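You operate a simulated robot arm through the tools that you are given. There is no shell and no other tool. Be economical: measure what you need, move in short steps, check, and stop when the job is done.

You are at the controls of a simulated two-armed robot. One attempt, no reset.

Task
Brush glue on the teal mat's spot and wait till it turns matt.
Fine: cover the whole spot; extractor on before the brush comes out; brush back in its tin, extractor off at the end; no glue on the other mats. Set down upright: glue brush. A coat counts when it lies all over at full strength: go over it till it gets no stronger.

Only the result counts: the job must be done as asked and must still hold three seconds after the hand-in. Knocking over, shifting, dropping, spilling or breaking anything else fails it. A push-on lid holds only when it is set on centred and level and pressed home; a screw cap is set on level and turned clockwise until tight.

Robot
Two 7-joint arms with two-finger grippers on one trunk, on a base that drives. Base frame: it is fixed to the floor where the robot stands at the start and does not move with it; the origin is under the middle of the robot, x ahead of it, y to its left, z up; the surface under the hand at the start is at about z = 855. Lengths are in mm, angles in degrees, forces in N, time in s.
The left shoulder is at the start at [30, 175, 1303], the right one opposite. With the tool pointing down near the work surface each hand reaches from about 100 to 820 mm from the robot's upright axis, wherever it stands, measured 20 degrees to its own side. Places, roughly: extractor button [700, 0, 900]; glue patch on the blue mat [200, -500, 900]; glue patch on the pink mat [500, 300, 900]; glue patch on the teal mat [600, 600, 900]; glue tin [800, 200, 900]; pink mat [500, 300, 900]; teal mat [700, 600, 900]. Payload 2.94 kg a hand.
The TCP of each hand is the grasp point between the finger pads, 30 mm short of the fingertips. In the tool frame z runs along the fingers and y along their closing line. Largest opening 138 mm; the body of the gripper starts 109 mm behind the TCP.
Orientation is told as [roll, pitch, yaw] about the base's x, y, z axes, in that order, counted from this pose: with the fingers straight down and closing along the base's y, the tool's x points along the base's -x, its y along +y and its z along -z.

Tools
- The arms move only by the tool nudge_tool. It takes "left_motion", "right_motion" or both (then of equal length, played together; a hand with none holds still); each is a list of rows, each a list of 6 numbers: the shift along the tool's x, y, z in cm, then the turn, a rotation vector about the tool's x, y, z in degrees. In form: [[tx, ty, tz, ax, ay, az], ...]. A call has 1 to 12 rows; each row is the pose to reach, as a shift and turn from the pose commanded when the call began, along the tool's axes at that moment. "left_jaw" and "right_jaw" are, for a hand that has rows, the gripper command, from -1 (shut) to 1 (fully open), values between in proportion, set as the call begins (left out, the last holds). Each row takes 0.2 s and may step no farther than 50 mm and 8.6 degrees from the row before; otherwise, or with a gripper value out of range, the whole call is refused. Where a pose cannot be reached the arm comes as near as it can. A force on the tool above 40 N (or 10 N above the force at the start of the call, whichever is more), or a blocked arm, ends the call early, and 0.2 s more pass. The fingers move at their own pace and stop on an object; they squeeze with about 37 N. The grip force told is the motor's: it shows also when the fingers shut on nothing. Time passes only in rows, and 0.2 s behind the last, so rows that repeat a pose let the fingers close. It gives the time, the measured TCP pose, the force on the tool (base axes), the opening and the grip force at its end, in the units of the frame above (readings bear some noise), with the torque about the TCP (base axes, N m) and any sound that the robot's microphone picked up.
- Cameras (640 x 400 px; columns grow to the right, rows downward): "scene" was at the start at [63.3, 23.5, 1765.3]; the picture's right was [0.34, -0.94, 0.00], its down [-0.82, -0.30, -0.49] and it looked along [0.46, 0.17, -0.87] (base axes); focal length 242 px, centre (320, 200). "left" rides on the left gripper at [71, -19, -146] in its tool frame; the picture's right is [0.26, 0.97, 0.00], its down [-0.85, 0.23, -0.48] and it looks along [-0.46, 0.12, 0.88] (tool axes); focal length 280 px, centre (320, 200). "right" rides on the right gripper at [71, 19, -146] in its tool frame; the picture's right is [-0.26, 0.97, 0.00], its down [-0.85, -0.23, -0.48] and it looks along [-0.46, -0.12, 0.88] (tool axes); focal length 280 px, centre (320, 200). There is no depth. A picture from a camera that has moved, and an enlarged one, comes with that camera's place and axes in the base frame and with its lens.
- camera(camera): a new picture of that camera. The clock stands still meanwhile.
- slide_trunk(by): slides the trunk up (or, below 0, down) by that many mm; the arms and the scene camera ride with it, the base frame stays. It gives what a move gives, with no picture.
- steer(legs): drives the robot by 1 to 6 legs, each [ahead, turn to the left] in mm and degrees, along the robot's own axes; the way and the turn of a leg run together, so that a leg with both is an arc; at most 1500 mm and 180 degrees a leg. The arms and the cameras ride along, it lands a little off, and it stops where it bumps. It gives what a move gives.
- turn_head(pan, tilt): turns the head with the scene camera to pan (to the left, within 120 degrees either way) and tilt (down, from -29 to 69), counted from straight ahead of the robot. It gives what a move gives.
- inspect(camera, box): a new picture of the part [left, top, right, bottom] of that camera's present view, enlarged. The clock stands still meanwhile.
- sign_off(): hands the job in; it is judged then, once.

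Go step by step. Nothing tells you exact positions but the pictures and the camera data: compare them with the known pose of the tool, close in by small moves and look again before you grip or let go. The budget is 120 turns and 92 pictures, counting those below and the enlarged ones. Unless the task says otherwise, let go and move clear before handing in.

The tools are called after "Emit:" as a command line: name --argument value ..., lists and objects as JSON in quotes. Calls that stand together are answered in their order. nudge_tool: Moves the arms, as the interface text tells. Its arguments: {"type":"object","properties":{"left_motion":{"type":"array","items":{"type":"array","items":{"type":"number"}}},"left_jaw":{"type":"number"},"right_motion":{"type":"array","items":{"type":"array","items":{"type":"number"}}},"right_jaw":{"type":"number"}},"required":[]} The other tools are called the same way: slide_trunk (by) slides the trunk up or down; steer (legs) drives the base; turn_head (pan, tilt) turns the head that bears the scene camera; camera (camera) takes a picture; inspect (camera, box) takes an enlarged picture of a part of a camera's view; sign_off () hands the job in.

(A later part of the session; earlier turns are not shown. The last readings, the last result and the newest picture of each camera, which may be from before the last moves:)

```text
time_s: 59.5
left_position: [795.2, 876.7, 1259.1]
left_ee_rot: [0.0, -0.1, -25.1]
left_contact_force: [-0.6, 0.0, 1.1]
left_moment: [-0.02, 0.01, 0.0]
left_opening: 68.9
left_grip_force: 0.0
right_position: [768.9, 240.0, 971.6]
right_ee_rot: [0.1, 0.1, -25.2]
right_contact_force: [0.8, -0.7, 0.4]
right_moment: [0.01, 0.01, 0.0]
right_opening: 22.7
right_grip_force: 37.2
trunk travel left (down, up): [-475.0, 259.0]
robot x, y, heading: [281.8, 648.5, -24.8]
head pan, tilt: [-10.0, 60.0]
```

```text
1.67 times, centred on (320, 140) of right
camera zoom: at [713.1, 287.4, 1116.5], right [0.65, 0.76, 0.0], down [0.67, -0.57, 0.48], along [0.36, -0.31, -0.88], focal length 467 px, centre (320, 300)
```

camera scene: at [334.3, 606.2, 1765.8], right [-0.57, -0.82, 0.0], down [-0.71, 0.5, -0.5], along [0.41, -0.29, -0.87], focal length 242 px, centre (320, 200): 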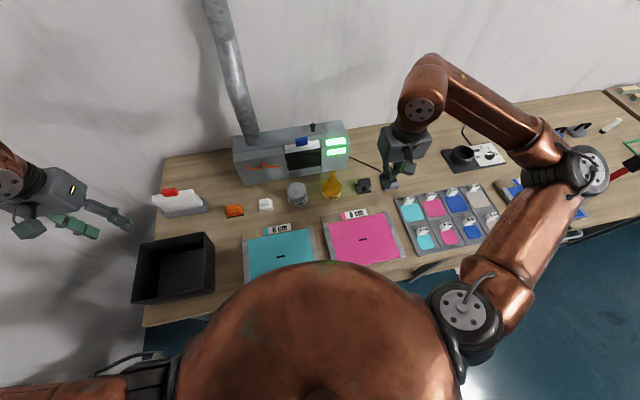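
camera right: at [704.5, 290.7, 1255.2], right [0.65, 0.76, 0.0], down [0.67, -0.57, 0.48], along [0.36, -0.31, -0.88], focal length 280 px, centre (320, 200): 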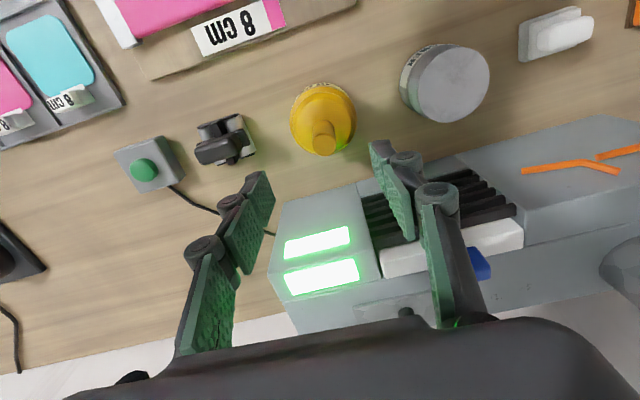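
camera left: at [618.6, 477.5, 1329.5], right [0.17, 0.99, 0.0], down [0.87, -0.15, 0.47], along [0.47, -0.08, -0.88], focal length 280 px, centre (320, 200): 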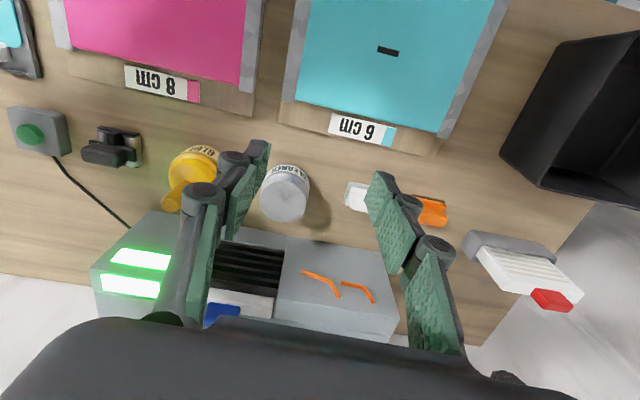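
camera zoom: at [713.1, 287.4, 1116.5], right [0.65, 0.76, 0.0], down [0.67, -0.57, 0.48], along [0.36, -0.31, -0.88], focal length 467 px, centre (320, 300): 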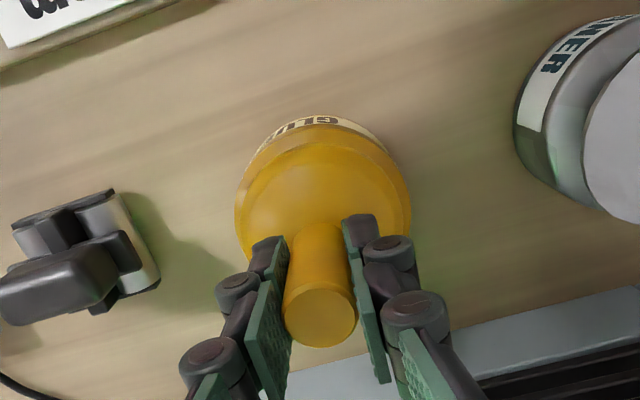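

Firm grip (22.7 mm). I lift straight up slowly and watch the force.

Emit:
nudge_tool --right_motion '[[0, 0, -0.7, 0, 0, 0], [0, 0, -1.5, 0, 0, 0], [0, 0, -3, 0, 0, 0], [0, 0, -3, 0, 0, 0]]'

Emit:
inspect --camera "scene" --box '[280, 130, 400, 210]'

```text
time_s: 60.5
left_position: [794.8, 875.7, 1259.7]
left_ee_rot: [0.0, 0.0, -25.0]
left_contact_force: [-1.0, 0.7, 0.6]
left_moment: [0.01, 0.0, 0.02]
left_opening: 68.8
left_grip_force: 0.1
right_position: [767.5, 239.0, 1001.4]
right_ee_rot: [0.0, 0.1, -25.1]
right_contact_force: [0.8, 0.7, -0.9]
right_moment: [-0.01, -0.01, 0.0]
right_opening: 22.6
right_grip_force: 37.2
trunk travel left (down, up): [-475.0, 259.0]
robot x, y, heading: [278.5, 645.0, -25.1]
head pan, tilt: [-10.0, 60.0]
```

```text
5.00 times, centred on (340, 170) of scene
camera zoom: at [335.4, 605.8, 1765.7], right [-0.57, -0.82, 0.0], down [-0.71, 0.5, -0.5], along [0.41, -0.29, -0.87], focal length 1208 px, centre (220, 350)
```

zoom: 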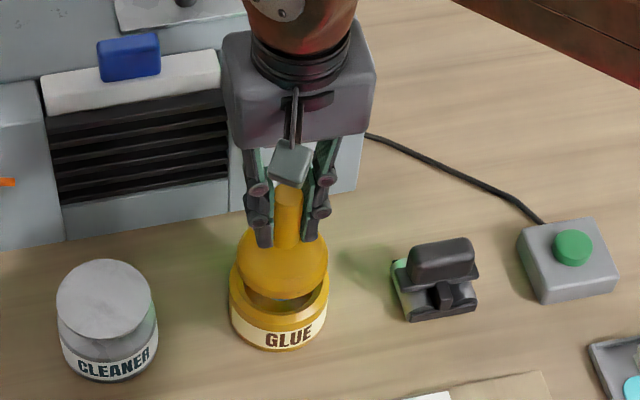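

The brush comes out together with its domed collar. I lift it clear and check its length and that the extractor is still on.

Emit:
nudge_tool --right_motion '[[0, 0, -3, 0, 0, 0], [0, 0, -6, 0, 0, 0], [0, 0, -9, 0, 0, 0], [0, 0, -12, 0, 0, 0], [0, 0, -12, 0, 0, 0]]'

Emit:
inspect --camera "scene" --box '[240, 100, 400, 220]'

Emit:
camera --camera "right"

```text
time_s: 61.7
left_position: [795.5, 876.7, 1257.4]
left_ee_rot: [-0.1, 0.0, -25.1]
left_contact_force: [-0.3, 0.2, -0.8]
left_moment: [0.01, 0.03, 0.04]
left_opening: 69.0
left_grip_force: 0.1
right_position: [768.0, 241.2, 1121.4]
right_ee_rot: [0.0, 0.1, -25.2]
right_contact_force: [-0.1, -0.4, -1.1]
right_moment: [-0.01, 0.02, -0.02]
right_opening: 22.5
right_grip_force: 36.9
trunk travel left (down, up): [-475.0, 259.0]
robot x, y, heading: [279.7, 642.8, -24.9]
head pan, tilt: [-10.0, 60.0]
```

```text
3.33 times, centred on (320, 160) of scene
camera zoom: at [335.5, 605.5, 1765.7], right [-0.57, -0.82, 0.0], down [-0.71, 0.5, -0.5], along [0.41, -0.29, -0.87], focal length 805 px, centre (320, 333)
```

zoom: 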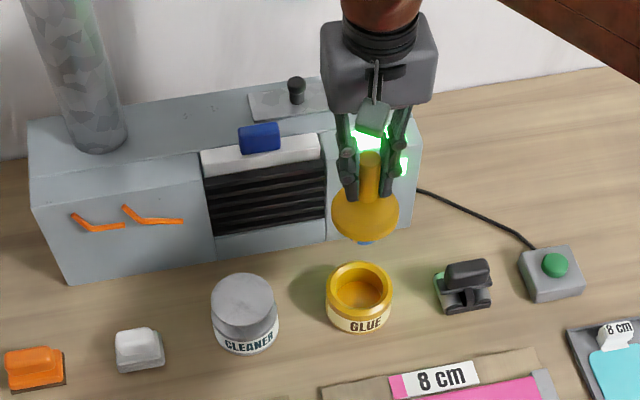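

```text
59 pictures are left
camera right: at [712.5, 289.0, 1266.5], right [0.65, 0.76, 0.0], down [0.67, -0.57, 0.47], along [0.36, -0.31, -0.88], focal length 280 px, centre (320, 200)
```

right: 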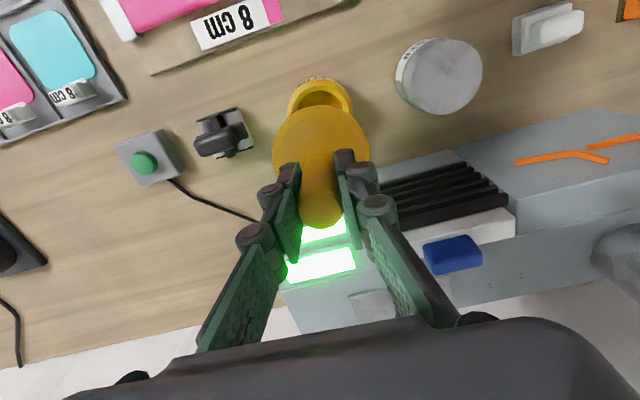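

The extractor is on and the brush tip (blue) shows under its collar. I carry it over the back of the bench to the left, then forward above the teal mat's mark, without crossing the pink mat.

Emit:
nudge_tool --right_motion '[[0, 4.2, 0, 0, 0, 0], [0, 8.4, 0, 0, 0, 0], [0, 12.6, 0, 0, 0, 0], [0, 16.8, 0, 0, 0, 0], [0, 21, 0, 0, 0, 0], [0, 25.1, 0, 0, 0, 0], [4.2, 25.1, 0, 0, 0, 0], [8.4, 25.1, 0, 0, 0, 0], [12.6, 25.1, 0, 0, 0, 0], [16.8, 25.1, 0, 0, 0, 0], [21, 25.1, 0, 0, 0, 0], [25, 25.1, 0, 0, 0, 0]]'

Emit:
camera --camera "right"

Emit:
camera --camera "left"

Emit:
camera --camera "scene"

```text
time_s: 64.3
left_position: [793.9, 878.0, 1260.0]
left_ee_rot: [0.0, 0.0, -25.2]
left_contact_force: [0.4, 0.0, 0.4]
left_moment: [-0.05, -0.02, -0.03]
left_opening: 68.8
left_grip_force: 0.0
right_position: [645.2, 575.0, 1123.9]
right_ee_rot: [-0.1, -0.1, -25.1]
right_contact_force: [-0.5, 0.9, -0.6]
right_moment: [-0.02, -0.02, 0.01]
right_opening: 22.3
right_grip_force: 36.9
trunk travel left (down, up): [-475.0, 259.0]
robot x, y, heading: [278.9, 643.5, -25.0]
head pan, tilt: [-10.0, 60.0]
```

```text
58 pictures are left
camera right: at [590.5, 622.8, 1268.0], right [0.65, 0.76, 0.0], down [0.67, -0.57, 0.48], along [0.36, -0.31, -0.88], focal length 280 px, centre (320, 200)
```

right: 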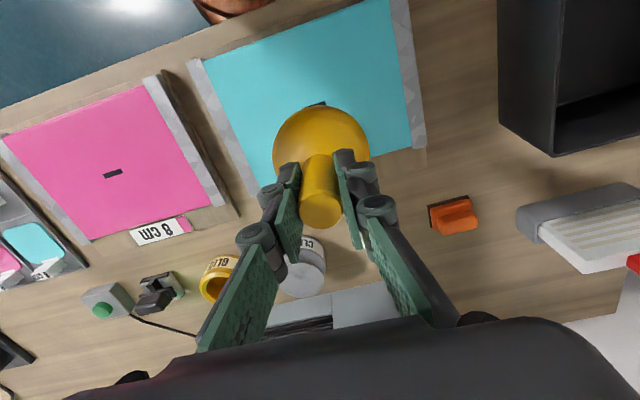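

```text
57 pictures are left
camera left: at [721.6, 890.4, 1405.3], right [0.17, 0.99, 0.0], down [0.87, -0.15, 0.48], along [0.47, -0.08, -0.88], focal length 280 px, centre (320, 200)
```

left: 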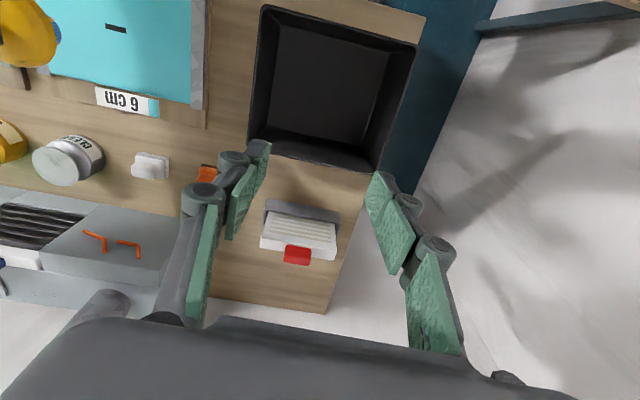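

```text
56 pictures are left
camera scene: at [334.1, 606.9, 1765.8], right [-0.57, -0.82, 0.0], down [-0.71, 0.5, -0.5], along [0.41, -0.29, -0.87], focal length 242 px, centre (320, 200)
```

scene: 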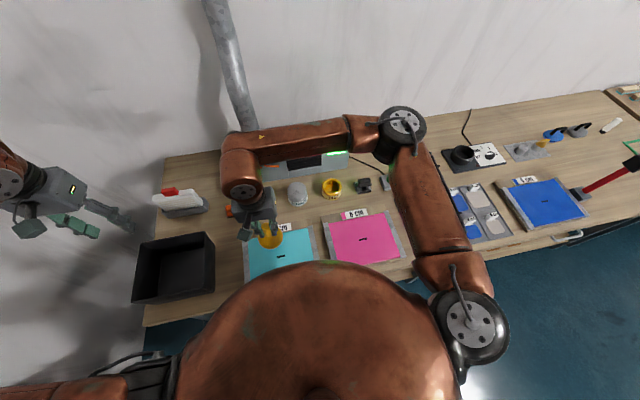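

The left camera sees both the brush and the mark. I zoom in there to get the brush tip's length and the mark's place.

Emit:
inspect --camera "left" --box '[0, 0, 200, 125]'

Emit:
inspect --camera "right" --box '[240, 60, 400, 160]'

```text
3.20 times, centred on (100, 62) of left
camera zoom: at [721.6, 890.4, 1405.3], right [0.17, 0.99, 0.0], down [0.87, -0.15, 0.48], along [0.47, -0.08, -0.88], focal length 897 px, centre (1024, 640)
```

zoom: 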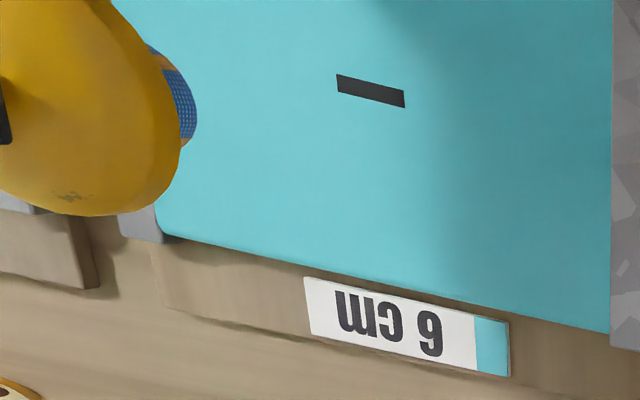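

```text
4.00 times, centred on (320, 110) of right
camera zoom: at [590.5, 622.8, 1268.0], right [0.65, 0.76, 0.0], down [0.67, -0.57, 0.48], along [0.36, -0.31, -0.88], focal length 1122 px, centre (320, 560)
```

zoom: 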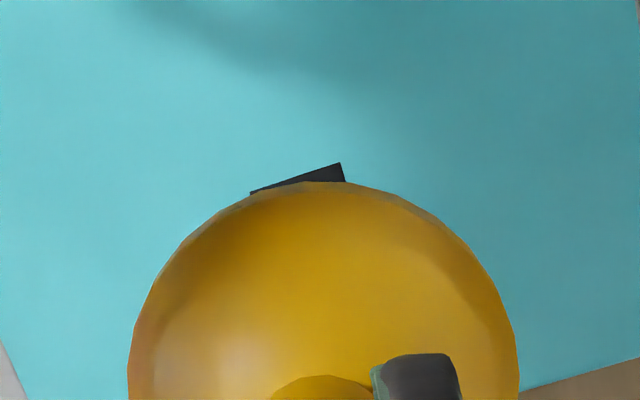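

The tip sits about 104 mm below the TCP, so it should touch at TCP z≈965. I lower to about 20 mm above the mat and compare.

Emit:
nudge_tool --right_motion '[[0, 0, 4, 0, 0, 0], [0, 0, 8, 0, 0, 0], [0, 0, 11, 0, 0, 0], [0, 0, 13.4, 0, 0, 0], [0, 0, 13.4, 0, 0, 0]]'

Emit:
inspect --camera "left" --box '[0, 0, 200, 125]'

Emit:
inspect --camera "scene" --box '[220, 190, 340, 280]'

```text
time_s: 65.5
left_position: [794.2, 877.6, 1258.7]
left_ee_rot: [0.0, -0.1, -25.0]
left_contact_force: [0.6, -0.3, -0.5]
left_moment: [0.0, -0.03, -0.01]
left_opening: 69.0
left_grip_force: 0.1
right_position: [649.3, 575.7, 987.6]
right_ee_rot: [-0.1, 0.0, -25.1]
right_contact_force: [-1.0, 0.6, -0.9]
right_moment: [-0.02, -0.02, -0.01]
right_opening: 22.6
right_grip_force: 37.4
trunk travel left (down, up): [-475.0, 259.0]
robot x, y, heading: [278.7, 647.0, -25.1]
head pan, tilt: [-10.0, 60.0]
```

```text
3.20 times, centred on (100, 62) of left
camera zoom: at [722.4, 890.2, 1405.0], right [0.17, 0.99, 0.0], down [0.87, -0.15, 0.48], along [0.47, -0.08, -0.88], focal length 897 px, centre (1024, 640)
```

zoom: 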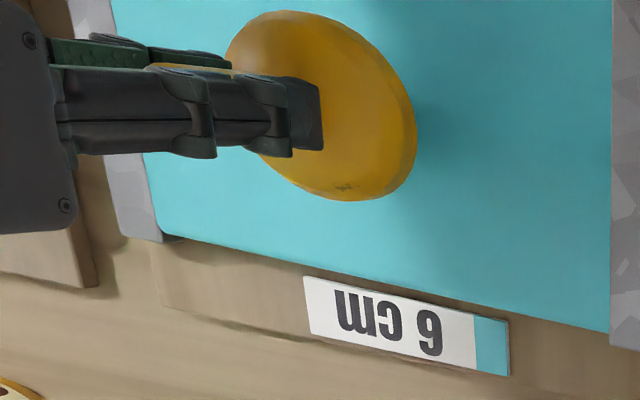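

```text
4.44 times, centred on (280, 235) of scene
camera zoom: at [335.2, 606.6, 1765.8], right [-0.57, -0.82, 0.0], down [-0.71, 0.5, -0.5], along [0.41, -0.29, -0.87], focal length 1074 px, centre (498, 44)
```

zoom: 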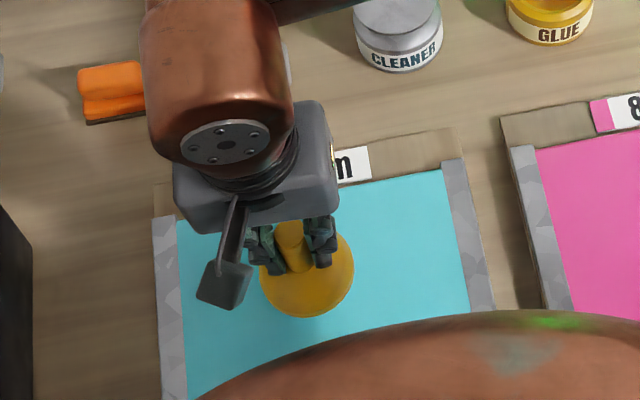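

Combining the views, the mark lies near [637, 572] on a surface at z≈873. I shift there and come down in 2 mm steps until I feel contact.

Emit:
nudge_tool --right_motion '[[0.9, -0.9, 0, 0, 0, 0], [0.9, -0.9, 0.4, 0, 0, 0], [0.9, -0.9, 0.6, 0, 0, 0], [0.9, -0.9, 0.8, 0, 0, 0], [0.9, -0.9, 0.8, 0, 0, 0]]'

Emit:
inspect --camera "left" --box '[0, 0, 200, 125]'

```text
time_s: 66.7
left_position: [793.6, 877.0, 1259.0]
left_ee_rot: [-0.1, 0.0, -25.2]
left_contact_force: [0.3, 0.2, -0.5]
left_moment: [0.01, 0.0, -0.02]
left_opening: 69.0
left_grip_force: 0.0
right_position: [636.7, 571.1, 982.1]
right_ee_rot: [0.1, -0.1, -25.0]
right_contact_force: [0.5, -0.4, 21.8]
right_moment: [0.0, 0.03, 0.04]
right_opening: 22.5
right_grip_force: 37.0
trunk travel left (down, up): [-475.0, 259.0]
robot x, y, heading: [284.0, 643.4, -25.0]
head pan, tilt: [-10.0, 60.0]
```

```text
3.20 times, centred on (100, 62) of left
camera zoom: at [721.4, 890.3, 1405.6], right [0.17, 0.99, 0.0], down [0.87, -0.15, 0.48], along [0.47, -0.08, -0.88], focal length 897 px, centre (1024, 640)
```

zoom: 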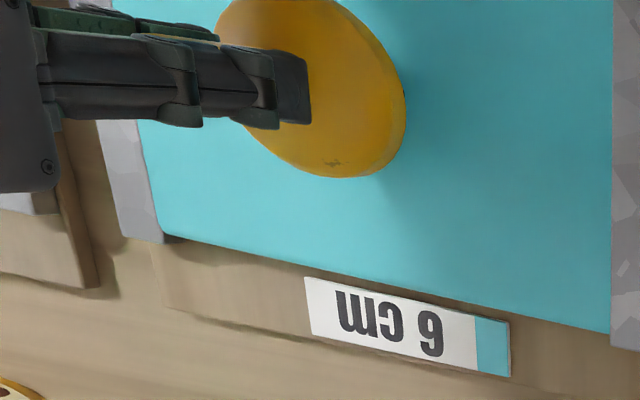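

Contact at TCP z≈982 (22 N, a bit hard). I ease off by a millimetre or so and brush back and forth over the mark.

Emit:
nudge_tool --right_motion '[[0, 0, -0.15, 0, 0, 0], [0, 1.2, -0.15, 0, 0, 0], [0, 2.2, -0.15, 0, 0, 0], [0, 1.0, -0.15, 0, 0, 0], [0, 0, -0.15, 0, 0, 0], [0, -1.2, -0.15, 0, 0, 0], [0, -2.2, -0.15, 0, 0, 0], [0, -1, -0.15, 0, 0, 0], [0, 0, -0.15, 0, 0, 0]]'

Emit:
nudge_tool --right_motion '[[0, 0, -4, 0, 0, 0], [0, 0, -8, 0, 0, 0], [-4.5, 0, -10, 0, 0, 0], [-9, 0, -10, 0, 0, 0]]'

Emit:
inspect --camera "scene" --box '[240, 220, 340, 282]'

Emit:
inspect --camera "right" --box '[200, 0, 420, 137]'

```text
time_s: 68.7
left_position: [793.7, 877.3, 1260.7]
left_ee_rot: [0.0, 0.0, -25.1]
left_contact_force: [-0.2, -0.5, -0.3]
left_moment: [0.0, -0.01, 0.02]
left_opening: 69.2
left_grip_force: 0.0
right_position: [634.0, 569.2, 981.3]
right_ee_rot: [-0.1, 0.1, -25.0]
right_contact_force: [-2.1, -6.1, 16.0]
right_moment: [-0.56, 0.19, -0.02]
right_opening: 22.7
right_grip_force: 36.8
trunk travel left (down, up): [-475.0, 259.0]
robot x, y, heading: [275.5, 641.7, -25.0]
head pan, tilt: [-10.0, 60.0]
```

```text
time_s: 69.7
left_position: [794.2, 877.6, 1259.4]
left_ee_rot: [0.0, 0.0, -25.0]
left_contact_force: [0.4, -0.7, -0.1]
left_moment: [0.01, 0.01, -0.01]
left_opening: 69.3
left_grip_force: 0.0
right_position: [718.3, 530.2, 1081.9]
right_ee_rot: [0.0, 0.1, -25.1]
right_contact_force: [-0.7, 0.2, -0.1]
right_moment: [0.03, 0.04, -0.03]
right_opening: 22.7
right_grip_force: 37.1
trunk travel left (down, up): [-475.0, 259.0]
robot x, y, heading: [280.5, 644.3, -25.2]
head pan, tilt: [-10.0, 60.0]
```

```text
6.40 times, centred on (290, 251) of scene
camera zoom: at [335.7, 606.2, 1765.7], right [-0.57, -0.82, 0.0], down [-0.71, 0.5, -0.5], along [0.41, -0.29, -0.87], focal length 1546 px, centre (512, -126)
```

zoom: 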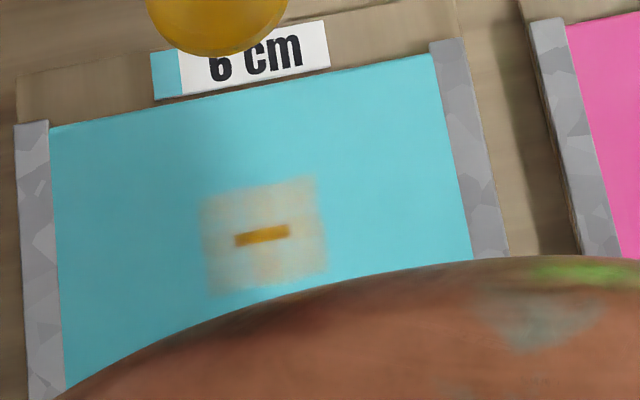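

```text
2.91 times, centred on (310, 68) of right
camera zoom: at [663.6, 577.4, 1226.9], right [0.65, 0.76, 0.0], down [0.67, -0.57, 0.47], along [0.36, -0.31, -0.88], focal length 816 px, centre (349, 582)
```

zoom: 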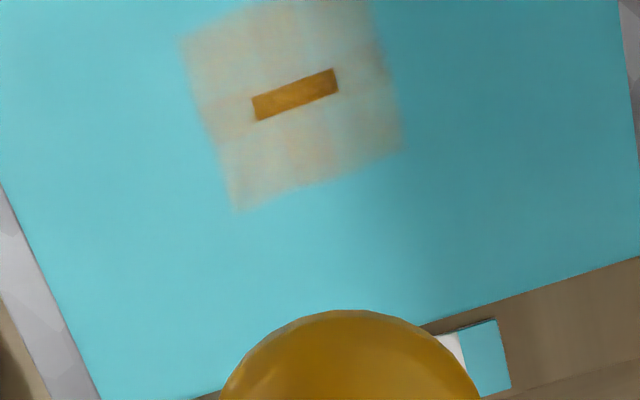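

The glue shows as a pale square (about 6–7 cm) centred on the mark, only thin so far. I return and go over it thoroughly in a raster.

Emit:
nudge_tool --right_motion '[[4.5, 0, 0, 0, 0, 0], [9, 0, 1, 0, 0, 0], [9, 0, 5, 0, 0, 0], [9, 0, 9.3, 0, 0, 0], [9, 0, 9.95, 0, 0, 0]]'

Emit:
nudge_tool --right_motion '[[-1.8, 0, 0, 0, 0, 0], [-1.8, 1.4, 0, 0, 0, 0], [-1.8, 2.6, 0, 0, 0, 0], [0, 2.6, 0, 0, 0, 0], [0, 1.3, 0, 0, 0, 0], [0, 0, 0, 0, 0, 0], [0, -1.3, 0, 0, 0, 0], [0, -2.6, 0, 0, 0, 0], [-1.8, -2.6, 0, 0, 0, 0], [-1.8, -1.3, 0, 0, 0, 0], [-1.8, 0, 0, 0, 0, 0], [0, 0, 0, 0, 0, 0]]'

Emit:
nudge_tool --right_motion '[[1.8, 0, 0, 0, 0, 0], [1.8, 1.4, 0, 0, 0, 0], [1.8, 2.6, 0, 0, 0, 0], [0, 2.6, 0, 0, 0, 0], [0, 1.3, 0, 0, 0, 0], [0, 0, 0, 0, 0, 0], [0, -1.3, 0, 0, 0, 0], [0, -2.6, 0, 0, 0, 0], [1.8, -2.6, 0, 0, 0, 0], [1.8, -1.3, 0, 0, 0, 0], [1.8, 0, 0, 0, 0, 0], [0, 0, 0, 0, 0, 0]]'

Emit:
inspect --camera "left" --box '[0, 0, 200, 125]'

```text
time_s: 70.9
left_position: [794.4, 877.7, 1258.9]
left_ee_rot: [0.0, -0.1, -24.9]
left_contact_force: [0.1, 0.5, -1.7]
left_moment: [0.01, -0.01, 0.01]
left_opening: 68.9
left_grip_force: 0.0
right_position: [635.3, 569.3, 981.7]
right_ee_rot: [0.0, 0.1, -25.2]
right_contact_force: [-0.2, 0.5, -0.3]
right_moment: [-0.01, -0.01, -0.03]
right_opening: 22.7
right_grip_force: 37.0
trunk travel left (down, up): [-475.0, 259.0]
robot x, y, heading: [281.5, 645.5, -24.9]
head pan, tilt: [-10.0, 60.0]
```

```text
time_s: 73.5
left_position: [793.9, 877.2, 1258.9]
left_ee_rot: [0.0, 0.0, -25.2]
left_contact_force: [-0.1, 0.1, -0.2]
left_moment: [-0.03, -0.01, -0.03]
left_opening: 69.1
left_grip_force: 0.1
right_position: [634.3, 568.8, 981.3]
right_ee_rot: [0.0, 0.0, -25.1]
right_contact_force: [0.2, 0.1, 0.9]
right_moment: [0.03, -0.03, 0.0]
right_opening: 22.6
right_grip_force: 36.7
trunk travel left (down, up): [-475.0, 259.0]
robot x, y, heading: [277.7, 640.9, -24.9]
head pan, tilt: [-10.0, 60.0]
```

```text
time_s: 76.1
left_position: [795.2, 875.4, 1258.1]
left_ee_rot: [0.1, 0.1, -25.2]
left_contact_force: [0.1, 0.7, -0.4]
left_moment: [0.02, -0.04, 0.01]
left_opening: 68.9
left_grip_force: 0.1
right_position: [636.3, 569.2, 981.7]
right_ee_rot: [0.0, 0.0, -25.1]
right_contact_force: [0.9, -1.4, -1.0]
right_moment: [0.05, 0.06, -0.02]
right_opening: 22.5
right_grip_force: 37.0
trunk travel left (down, up): [-475.0, 259.0]
robot x, y, heading: [279.6, 644.6, -25.2]
head pan, tilt: [-10.0, 60.0]
```

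```text
3.20 times, centred on (100, 62) of left
camera zoom: at [722.9, 889.2, 1405.0], right [0.17, 0.99, 0.0], down [0.87, -0.15, 0.48], along [0.47, -0.08, -0.88], focal length 897 px, centre (1024, 640)
```

zoom: 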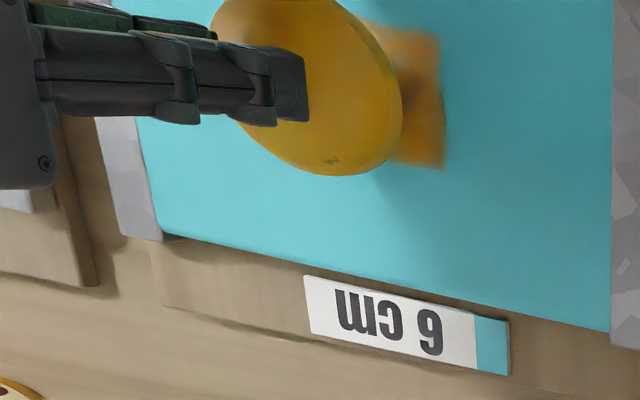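

The coat has become much stronger. I do another full raster a touch lower, then lift to look.

Emit:
nudge_tool --right_motion '[[2.2, 0, 0.1, 0, 0, 0], [2.2, 1.5, 0.1, 0, 0, 0], [2.2, 3, 0.1, 0, 0, 0], [1, 3, 0.1, 0, 0, 0], [1, 1.5, 0.1, 0, 0, 0], [1, 0, 0.1, 0, 0, 0], [1, -1.5, 0.1, 0, 0, 0], [2.2, -1.5, 0.1, 0, 0, 0], [2.2, -3, 0.1, 0, 0, 0], [1, -3, 0.1, 0, 0, 0], [0, -3, 0.1, 0, 0, 0], [0, -1.5, 0.1, 0, 0, 0]]'

Emit:
nudge_tool --right_motion '[[0, 1.5, 0, 0, 0, 0], [0, 3, 0, 0, 0, 0], [0, 4.5, 0, 0, 0, 0], [-1.1, 4.5, 0, 0, 0, 0], [-1.1, 3, 0, 0, 0, 0], [-1.1, 1.5, 0, 0, 0, 0], [-1.1, 0, 0, 0, 0, 0], [-1.1, -1.5, 0, 0, 0, 0], [-2.2, -1.5, 0, 0, 0, 0], [-2.2, 0, 0, 0, 0, 0], [-2.2, 1.5, 0, 0, 0, 0], [-2.2, 3, 0, 0, 0, 0]]'

Emit:
nudge_tool --right_motion '[[0, 1.5, 0, 0, 0, 0], [0, 1.5, -4, 0, 0, 0], [0, -1.5, -8, 0, 0, 0], [-4, -1.5, -10, 0, 0, 0], [-7, -1.5, -10, 0, 0, 0]]'

Emit:
inspect --camera "scene" --box '[240, 220, 340, 282]'

Emit:
inspect --camera "right" --box '[200, 0, 420, 137]'

```text
time_s: 78.7
left_position: [793.3, 876.7, 1258.5]
left_ee_rot: [0.0, -0.1, -25.0]
left_contact_force: [0.4, -0.5, 1.0]
left_moment: [-0.02, 0.02, -0.03]
left_opening: 69.3
left_grip_force: 0.1
right_position: [630.4, 553.3, 981.6]
right_ee_rot: [-0.2, -0.2, -25.2]
right_contact_force: [-2.8, -7.3, 12.7]
right_moment: [-0.18, 0.09, 0.01]
right_opening: 22.4
right_grip_force: 37.1
trunk travel left (down, up): [-475.0, 259.0]
robot x, y, heading: [277.4, 646.0, -25.3]
head pan, tilt: [-10.0, 60.0]
```

```text
time_s: 81.3
left_position: [794.7, 877.5, 1259.0]
left_ee_rot: [0.0, 0.1, -25.1]
left_contact_force: [0.0, 0.4, -0.1]
left_moment: [0.01, -0.01, 0.0]
left_opening: 69.2
left_grip_force: 0.1
right_position: [662.3, 573.8, 980.3]
right_ee_rot: [-0.1, 0.0, -25.1]
right_contact_force: [-0.8, -3.5, 7.8]
right_moment: [-0.28, 0.01, -0.05]
right_opening: 22.3
right_grip_force: 36.6
trunk travel left (down, up): [-475.0, 259.0]
robot x, y, heading: [278.2, 643.1, -24.8]
head pan, tilt: [-10.0, 60.0]
```

```text
time_s: 82.5
left_position: [795.6, 875.8, 1258.3]
left_ee_rot: [0.0, 0.0, -25.0]
left_contact_force: [0.4, -0.5, 0.9]
left_moment: [0.03, 0.02, 0.02]
left_opening: 68.9
left_grip_force: 0.0
right_position: [719.0, 529.3, 1081.0]
right_ee_rot: [0.0, 0.0, -25.1]
right_contact_force: [-0.2, 0.5, -0.8]
right_moment: [0.0, 0.0, 0.02]
right_opening: 22.4
right_grip_force: 36.6
trunk travel left (down, up): [-475.0, 259.0]
robot x, y, heading: [280.3, 645.7, -25.1]
head pan, tilt: [-10.0, 60.0]
```

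```text
6.40 times, centred on (290, 251) of scene
camera zoom: at [335.4, 605.5, 1765.7], right [-0.57, -0.82, 0.0], down [-0.71, 0.5, -0.5], along [0.41, -0.29, -0.87], focal length 1546 px, centre (512, -126)
```

zoom: 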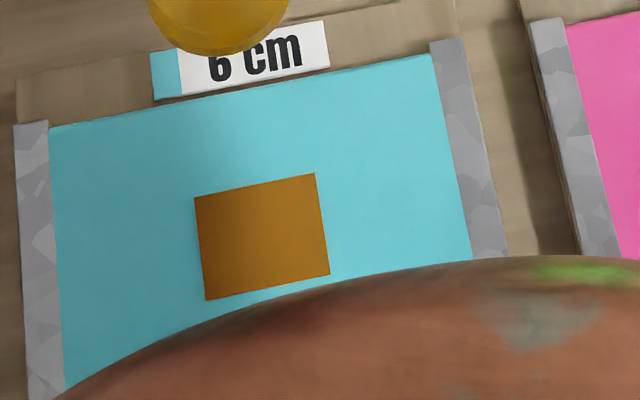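

```text
2.91 times, centred on (310, 68) of right
camera zoom: at [663.8, 576.2, 1224.8], right [0.65, 0.76, 0.0], down [0.67, -0.57, 0.47], along [0.36, -0.31, -0.88], focal length 816 px, centre (349, 582)
```

zoom: 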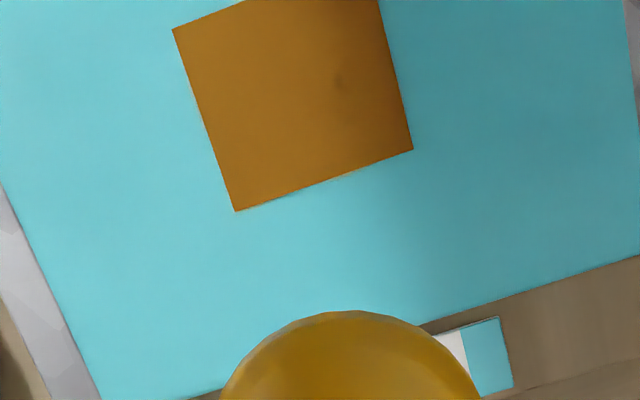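

A sharp, evenly brown square now covers the spot. I make one more full pass to see whether it still gets stronger.

Emit:
nudge_tool --right_motion '[[4, 0.2, 0, 0, 0, 0], [7, 0.2, 2, 0, 0, 0], [7, 0.2, 6, 0, 0, 0], [7, 0.2, 9.5, 0, 0, 0], [7, 0.2, 10, 0, 0, 0]]'

Emit:
nudge_tool --right_motion '[[-0.2, 1.6, 0, 0, 0, 0], [-0.2, 3, 0, 0, 0, 0], [1.1, 3, 0, 0, 0, 0], [1.1, 1.5, 0, 0, 0, 0], [1.1, 0, 0, 0, 0, 0], [1.1, -1.5, 0, 0, 0, 0], [1.1, -3, 0, 0, 0, 0], [-0.2, -3, 0, 0, 0, 0], [-0.2, -1.5, 0, 0, 0, 0], [-0.2, 0, 0, 0, 0, 0], [0.5, 0, 0, 0, 0, 0], [2.25, 0, 0, 0, 0, 0]]'

Emit:
nudge_tool --right_motion '[[0, 1.5, 0, 0, 0, 0], [0, 3, 0, 0, 0, 0], [1.2, 3, 0, 0, 0, 0], [2.2, 3, 0, 0, 0, 0], [2.2, 1.5, 0, 0, 0, 0], [2.2, 0, 0, 0, 0, 0], [2.2, -1.5, 0, 0, 0, 0], [2.2, -3, 0, 0, 0, 0], [1.2, -3, 0, 0, 0, 0], [0, -3, 0, 0, 0, 0], [0, -1.5, 0, 0, 0, 0], [0, 0, 0, 0, 0, 0]]'

Emit:
nudge_tool --right_motion '[[0, 0, -4, 0, 0, 0], [0, 0, -8, 0, 0, 0], [-4, 0, -10, 0, 0, 0], [-8, 0, -12, 0, 0, 0], [-12.5, 0, -14, 0, 0, 0]]'

Emit:
inspect --camera "scene" --box '[240, 220, 340, 282]'

Emit:
inspect --camera "left" --box '[0, 0, 200, 125]'

```text
time_s: 83.7
left_position: [795.1, 877.0, 1258.9]
left_ee_rot: [0.1, -0.1, -25.1]
left_contact_force: [-0.4, 0.8, -0.7]
left_moment: [-0.04, 0.0, 0.01]
left_opening: 69.2
left_grip_force: 0.0
right_position: [657.6, 560.6, 981.2]
right_ee_rot: [0.0, 0.0, -25.1]
right_contact_force: [-0.1, 0.5, -0.2]
right_moment: [0.02, 0.02, -0.02]
right_opening: 22.3
right_grip_force: 36.9
trunk travel left (down, up): [-475.0, 259.0]
robot x, y, heading: [280.4, 644.1, -25.1]
head pan, tilt: [-10.0, 60.0]
```

```text
time_s: 86.3
left_position: [794.6, 878.2, 1257.6]
left_ee_rot: [0.0, -0.1, -25.0]
left_contact_force: [-0.1, 0.9, -0.4]
left_moment: [-0.01, 0.0, -0.02]
left_opening: 69.2
left_grip_force: 0.0
right_position: [635.0, 571.5, 981.4]
right_ee_rot: [-0.1, 0.1, -25.1]
right_contact_force: [-0.3, -0.5, -0.8]
right_moment: [0.0, 0.0, 0.0]
right_opening: 22.4
right_grip_force: 37.2
trunk travel left (down, up): [-475.0, 259.0]
robot x, y, heading: [281.8, 648.5, -25.1]
head pan, tilt: [-10.0, 60.0]
```

```text
time_s: 88.9
left_position: [794.8, 877.9, 1259.3]
left_ee_rot: [0.1, 0.0, -25.1]
left_contact_force: [-0.1, -0.3, 0.0]
left_moment: [-0.03, 0.0, 0.0]
left_opening: 69.0
left_grip_force: 0.0
right_position: [635.6, 571.4, 979.6]
right_ee_rot: [0.0, 0.0, -25.1]
right_contact_force: [-0.5, -1.0, 4.3]
right_moment: [-0.11, -0.03, -0.02]
right_opening: 22.3
right_grip_force: 36.5
trunk travel left (down, up): [-475.0, 259.0]
robot x, y, heading: [275.0, 643.3, -25.1]
head pan, tilt: [-10.0, 60.0]
```

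```text
time_s: 90.1
left_position: [795.7, 875.4, 1258.9]
left_ee_rot: [0.0, 0.1, -25.0]
left_contact_force: [0.3, -0.4, 0.3]
left_moment: [0.0, -0.02, 0.01]
left_opening: 69.1
left_grip_force: 0.0
right_position: [750.0, 516.1, 1120.4]
right_ee_rot: [0.0, 0.1, -25.1]
right_contact_force: [0.1, -0.8, -1.7]
right_moment: [0.01, 0.04, -0.01]
right_opening: 22.3
right_grip_force: 37.0
trunk travel left (down, up): [-475.0, 259.0]
robot x, y, heading: [279.5, 644.5, -25.1]
head pan, tilt: [-10.0, 60.0]
```

```text
6.40 times, centred on (290, 251) of scene
camera zoom: at [336.4, 605.9, 1765.7], right [-0.57, -0.82, 0.0], down [-0.71, 0.5, -0.5], along [0.41, -0.29, -0.87], focal length 1546 px, centre (512, -126)
```

zoom: 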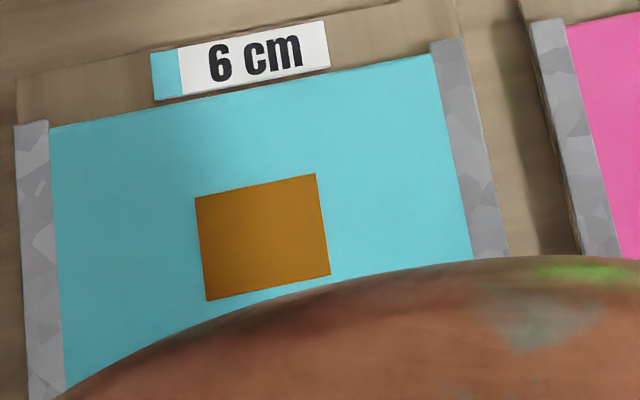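

```text
3.20 times, centred on (100, 62) of left
camera zoom: at [723.4, 889.7, 1404.7], right [0.17, 0.99, 0.0], down [0.87, -0.15, 0.48], along [0.47, -0.08, -0.88], focal length 897 px, centre (1024, 640)
```

zoom: 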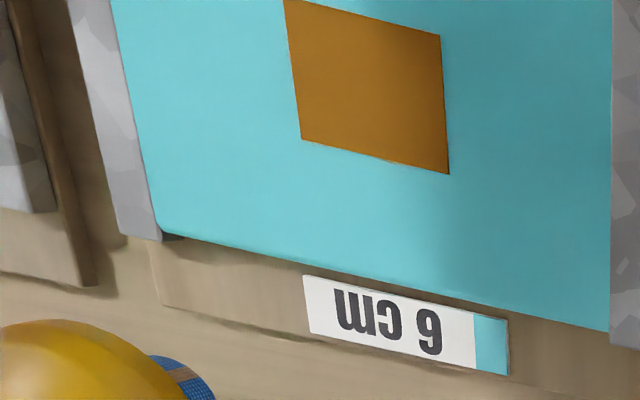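

The coat is even and no stronger than before. I check the edges close up for thin fringes.

Emit:
inspect --camera "left" --box '[80, 0, 150, 58]'

Emit:
camera --camera "right"

```text
6.90 times, centred on (115, 29) of left
camera zoom: at [723.4, 889.7, 1404.7], right [0.17, 0.99, 0.0], down [0.87, -0.15, 0.48], along [0.47, -0.08, -0.88], focal length 1934 px, centre (1734, 1379)
```

zoom: 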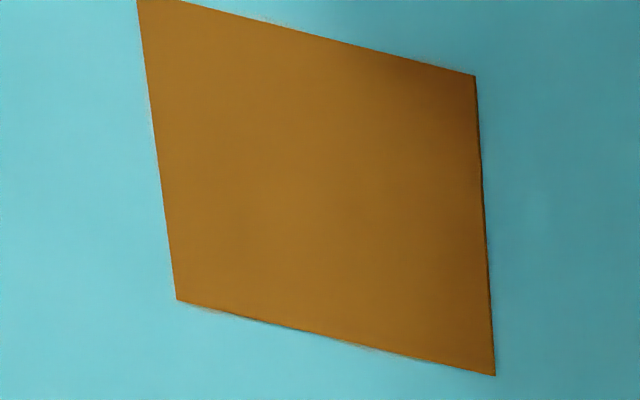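

```text
42 pictures are left
camera right: at [694.1, 564.5, 1264.9], right [0.65, 0.76, 0.0], down [0.67, -0.57, 0.47], along [0.36, -0.31, -0.88], focal length 280 px, centre (320, 200)
```

right: 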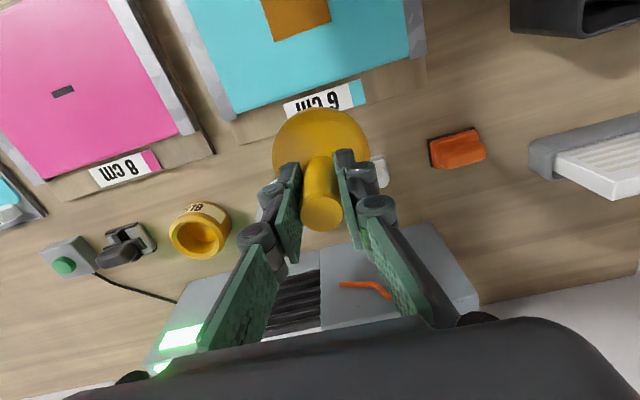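

The spot is fully and evenly covered. I carry the brush back the same way to above its tin.

Emit:
nudge_tool --right_motion '[[-4.5, 0, 0, 0, 0, 0], [-9, 0, 0, 0, 0, 0], [-13.4, 0, 0, 0, 0, 0], [-13.4, -4, 0, 0, 0, 0], [-13.4, -8, 0, 0, 0, 0], [-13.4, -12, 0, 0, 0, 0], [-13.4, -16, 0, 0, 0, 0], [-13.4, -20, 0, 0, 0, 0], [-13.4, -24.2, 0, 0, 0, 0], [-13.4, -24.2, 0, 0, 0, 0]]'

Emit:
inspect --camera "right" --box '[200, 40, 440, 260]'

Emit:
inspect --camera "scene" --box '[280, 130, 400, 210]'

```text
time_s: 92.3
left_position: [795.2, 878.8, 1258.2]
left_ee_rot: [0.0, 0.1, -25.0]
left_contact_force: [0.8, -0.1, -0.6]
left_moment: [-0.02, 0.02, 0.01]
left_opening: 69.1
left_grip_force: 0.0
right_position: [770.0, 241.1, 1119.3]
right_ee_rot: [-0.1, 0.1, -25.0]
right_contact_force: [-0.4, 0.2, -1.0]
right_moment: [-0.05, 0.04, 0.02]
right_opening: 22.0
right_grip_force: 36.7
trunk travel left (down, up): [-475.0, 259.0]
robot x, y, heading: [279.6, 646.9, -24.8]
head pan, tilt: [-10.0, 60.0]
```

```text
1.82 times, centred on (320, 150) of right
camera zoom: at [714.9, 288.7, 1263.5], right [0.65, 0.76, 0.0], down [0.67, -0.57, 0.48], along [0.36, -0.31, -0.88], focal length 510 px, centre (320, 291)
```

zoom: 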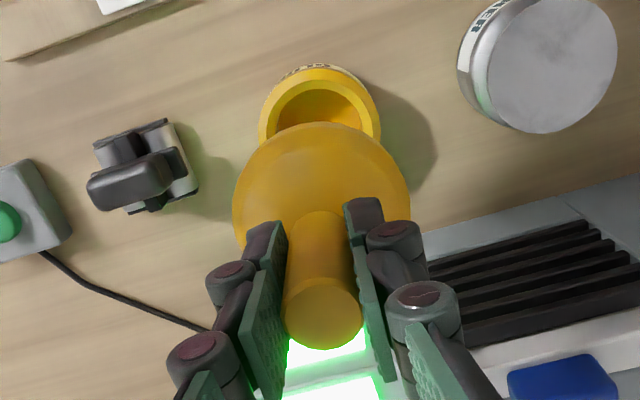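

```text
5.00 times, centred on (340, 170) of scene
camera zoom: at [336.4, 607.6, 1765.7], right [-0.57, -0.82, 0.0], down [-0.71, 0.5, -0.5], along [0.41, -0.29, -0.87], focal length 1208 px, centre (220, 350)
```

zoom: 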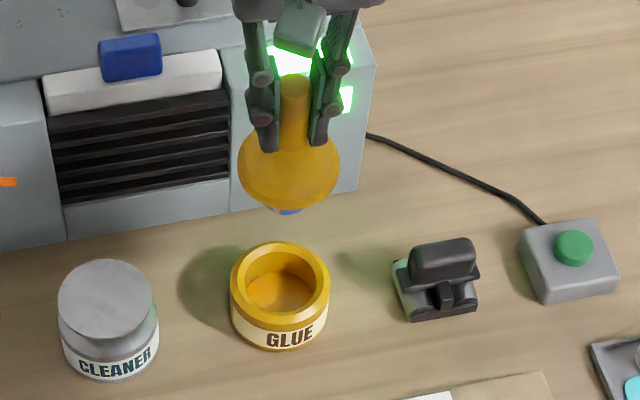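

Well aligned over the tin. I lower to just above the seat and check.

Emit:
nudge_tool --right_motion '[[0.05, -0.1, 4, 0, 0, 0], [0.05, -0.1, 8, 0, 0, 0], [0.05, -0.1, 11, 0, 0, 0], [0.05, -0.1, 12, 0, 0, 0], [0.05, -0.1, 12, 0, 0, 0]]'

Emit:
inspect --camera "scene" --box '[280, 130, 400, 210]'

Emit:
inspect --camera "right" --box '[200, 20, 440, 260]'

```text
time_s: 93.5
left_position: [795.9, 876.3, 1259.9]
left_ee_rot: [-0.1, 0.0, -25.0]
left_contact_force: [1.3, -0.2, -0.4]
left_moment: [0.02, 0.02, -0.01]
left_opening: 69.0
left_grip_force: 0.1
right_position: [767.2, 241.5, 1000.4]
right_ee_rot: [0.0, 0.1, -25.1]
right_contact_force: [-0.8, -0.1, -0.2]
right_moment: [-0.01, 0.03, 0.0]
right_opening: 22.2
right_grip_force: 37.2
trunk travel left (down, up): [-475.0, 259.0]
robot x, y, heading: [282.6, 644.9, -24.8]
head pan, tilt: [-10.0, 60.0]
```

```text
5.00 times, centred on (340, 170) of scene
camera zoom: at [334.9, 606.0, 1765.8], right [-0.57, -0.82, 0.0], down [-0.71, 0.5, -0.5], along [0.41, -0.29, -0.87], focal length 1208 px, centre (220, 350)
```

zoom: 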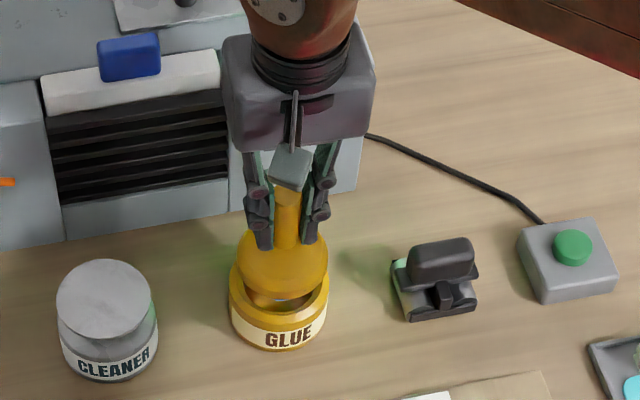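

```text
1.67 times, centred on (320, 140) of right
camera zoom: at [711.5, 288.3, 1144.9], right [0.65, 0.76, 0.0], down [0.67, -0.57, 0.48], along [0.36, -0.31, -0.88], focal length 467 px, centre (320, 300)
```

zoom: 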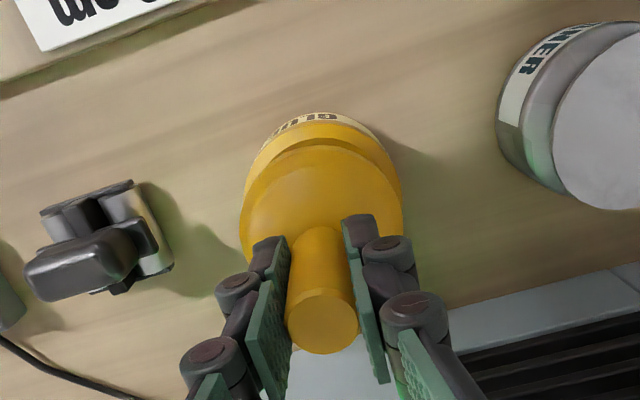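

It matches the picture from the lift exactly. I lower gently until it seats.

Emit:
nudge_tool --right_motion '[[0, 0, 1, 0, 0, 0], [0, 0, 2, 0, 0, 0], [0, 0, 2.6, 0, 0, 0], [0, 0, 2.9, 0, 0, 0], [0, 0, 3.0, 0, 0, 0]]'

Emit:
inspect --camera "scene" --box '[280, 130, 400, 210]'

```text
time_s: 94.7
left_position: [794.7, 875.6, 1258.4]
left_ee_rot: [0.0, 0.0, -25.0]
left_contact_force: [0.0, 0.4, -0.5]
left_moment: [0.01, -0.03, 0.04]
left_opening: 69.0
left_grip_force: 0.1
right_position: [767.0, 242.2, 970.5]
right_ee_rot: [0.0, 0.0, -25.0]
right_contact_force: [0.2, 0.1, -1.1]
right_moment: [0.0, 0.0, -0.02]
right_opening: 22.2
right_grip_force: 36.6
trunk travel left (down, up): [-475.0, 259.0]
robot x, y, heading: [278.9, 643.4, -25.1]
head pan, tilt: [-10.0, 60.0]
```

```text
5.00 times, centred on (340, 170) of scene
camera zoom: at [335.2, 606.1, 1765.7], right [-0.57, -0.82, 0.0], down [-0.71, 0.5, -0.5], along [0.41, -0.29, -0.87], focal length 1208 px, centre (220, 350)
```

zoom: 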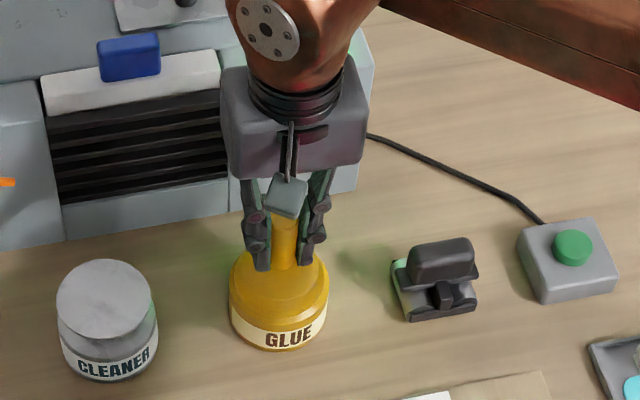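

No seating force yet; I correct 2 mm and ease down by single millimetres until it bears.

Emit:
nudge_tool --right_motion '[[-0.2, 0, 0, 0, 0, 0], [-0.2, 0, 0.1, 0, 0, 0], [-0.2, 0, 0.2, 0, 0, 0], [-0.2, 0, 0.2, 0, 0, 0]]'

Emit:
nudge_tool --right_motion '[[0, 0, 0.1, 0, 0, 0], [0, 0, 0.1, 0, 0, 0]]'

```text
time_s: 95.7
left_position: [794.2, 877.1, 1259.1]
left_ee_rot: [0.0, 0.0, -25.0]
left_contact_force: [0.5, 0.3, -0.6]
left_moment: [0.01, 0.02, 0.03]
left_opening: 68.8
left_grip_force: 0.1
right_position: [769.7, 240.3, 971.1]
right_ee_rot: [0.1, -0.1, -25.1]
right_contact_force: [0.6, -1.6, 13.3]
right_moment: [-0.14, -0.15, -0.05]
right_opening: 22.1
right_grip_force: 37.2
trunk travel left (down, up): [-475.0, 259.0]
robot x, y, heading: [278.4, 643.8, -24.8]
head pan, tilt: [-10.0, 60.0]
```

```text
time_s: 96.3
left_position: [794.4, 877.8, 1258.4]
left_ee_rot: [-0.1, -0.1, -25.1]
left_contact_force: [0.6, -0.2, 0.2]
left_moment: [-0.05, 0.0, -0.04]
left_opening: 69.2
left_grip_force: 0.1
right_position: [769.9, 240.6, 970.0]
right_ee_rot: [0.0, -0.3, -25.1]
right_contact_force: [1.0, -1.9, 26.1]
right_moment: [-0.27, -0.2, -0.03]
right_opening: 22.3
right_grip_force: 36.8
trunk travel left (down, up): [-475.0, 259.0]
robot x, y, heading: [279.6, 648.2, -25.2]
head pan, tilt: [-10.0, 60.0]
```

It is seated (26 N bearing). I relax the push, open partly, and rise straight up.

Emit:
nudge_tool --right_motion '[[0, 0, -0.2, 0, 0, 0], [0, 0, -0.2, 0, 0, 0]]'

Emit:
nudge_tool --right_motion '[[0, 0, 0, 0, 0, 0], [0, 0, 0, 0, 0, 0], [0, 0, 0, 0, 0, 0], [0, 0, 0, 0, 0, 0]]' --right_jaw -0.2

Emit:
nudge_tool --right_motion '[[0, 0, -3, 0, 0, 0], [0, 0, -6, 0, 0, 0], [0, 0, -10, 0, 0, 0], [0, 0, -14, 0, 0, 0]]'

Emit:
camera --camera "right"

Emit:
inspect --camera "scene" --box '[240, 120, 400, 280]'

```text
time_s: 96.9
left_position: [794.2, 877.2, 1258.3]
left_ee_rot: [-0.1, 0.0, -25.0]
left_contact_force: [0.6, 0.4, 0.2]
left_moment: [0.01, 0.01, -0.02]
left_opening: 69.0
left_grip_force: 0.0
right_position: [768.7, 240.7, 970.1]
right_ee_rot: [0.0, -0.1, -25.0]
right_contact_force: [3.6, -2.5, 19.2]
right_moment: [-0.21, -0.52, -0.07]
right_opening: 22.0
right_grip_force: 37.0
trunk travel left (down, up): [-475.0, 259.0]
robot x, y, heading: [280.0, 645.4, -24.9]
head pan, tilt: [-10.0, 60.0]
```

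```text
time_s: 97.9
left_position: [794.2, 876.0, 1258.8]
left_ee_rot: [0.0, 0.1, -25.2]
left_contact_force: [0.1, -0.3, -0.3]
left_moment: [-0.03, -0.01, -0.02]
left_opening: 69.1
left_grip_force: 0.1
right_position: [769.2, 241.3, 968.6]
right_ee_rot: [0.0, 0.0, -25.0]
right_contact_force: [-0.1, 0.3, -0.1]
right_moment: [-0.04, 0.0, 0.02]
right_opening: 55.4
right_grip_force: 0.1
trunk travel left (down, up): [-475.0, 259.0]
robot x, y, heading: [279.6, 646.4, -24.8]
head pan, tilt: [-10.0, 60.0]
```

```text
time_s: 98.9
left_position: [793.6, 877.4, 1258.7]
left_ee_rot: [0.0, 0.0, -25.1]
left_contact_force: [-0.5, -0.5, -0.6]
left_moment: [-0.02, -0.01, -0.02]
left_opening: 68.8
left_grip_force: 0.1
right_position: [768.7, 241.3, 1109.2]
right_ee_rot: [-0.1, 0.1, -25.1]
right_contact_force: [0.5, 0.2, 0.7]
right_moment: [-0.05, 0.03, 0.01]
right_opening: 55.3
right_grip_force: 0.1
trunk travel left (down, up): [-475.0, 259.0]
robot x, y, heading: [281.0, 644.8, -24.8]
head pan, tilt: [-10.0, 60.0]
```

```text
36 pictures are left
camera right: at [714.5, 288.6, 1253.6], right [0.65, 0.76, 0.0], down [0.67, -0.57, 0.48], along [0.36, -0.31, -0.88], focal length 280 px, centre (320, 200)
```

right: 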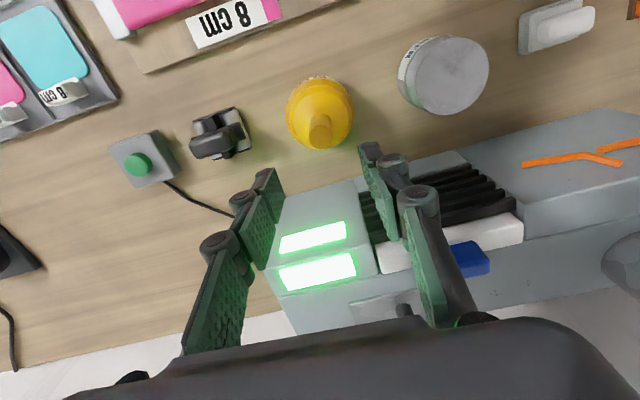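

```text
2.50 times, centred on (320, 200) of scene
camera zoom: at [334.6, 606.8, 1765.8], right [-0.57, -0.82, 0.0], down [-0.71, 0.5, -0.5], along [0.41, -0.29, -0.87], focal length 604 px, centre (320, 200)
```

zoom: 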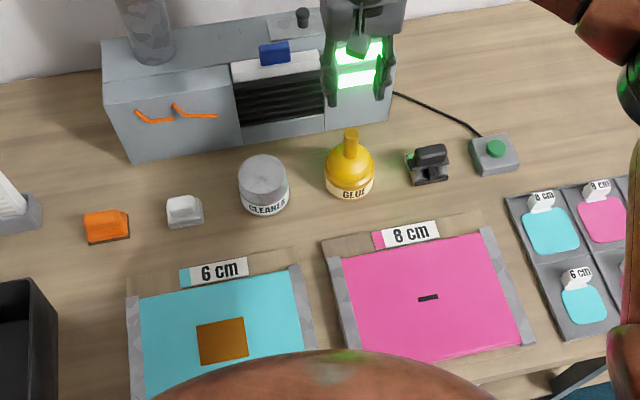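

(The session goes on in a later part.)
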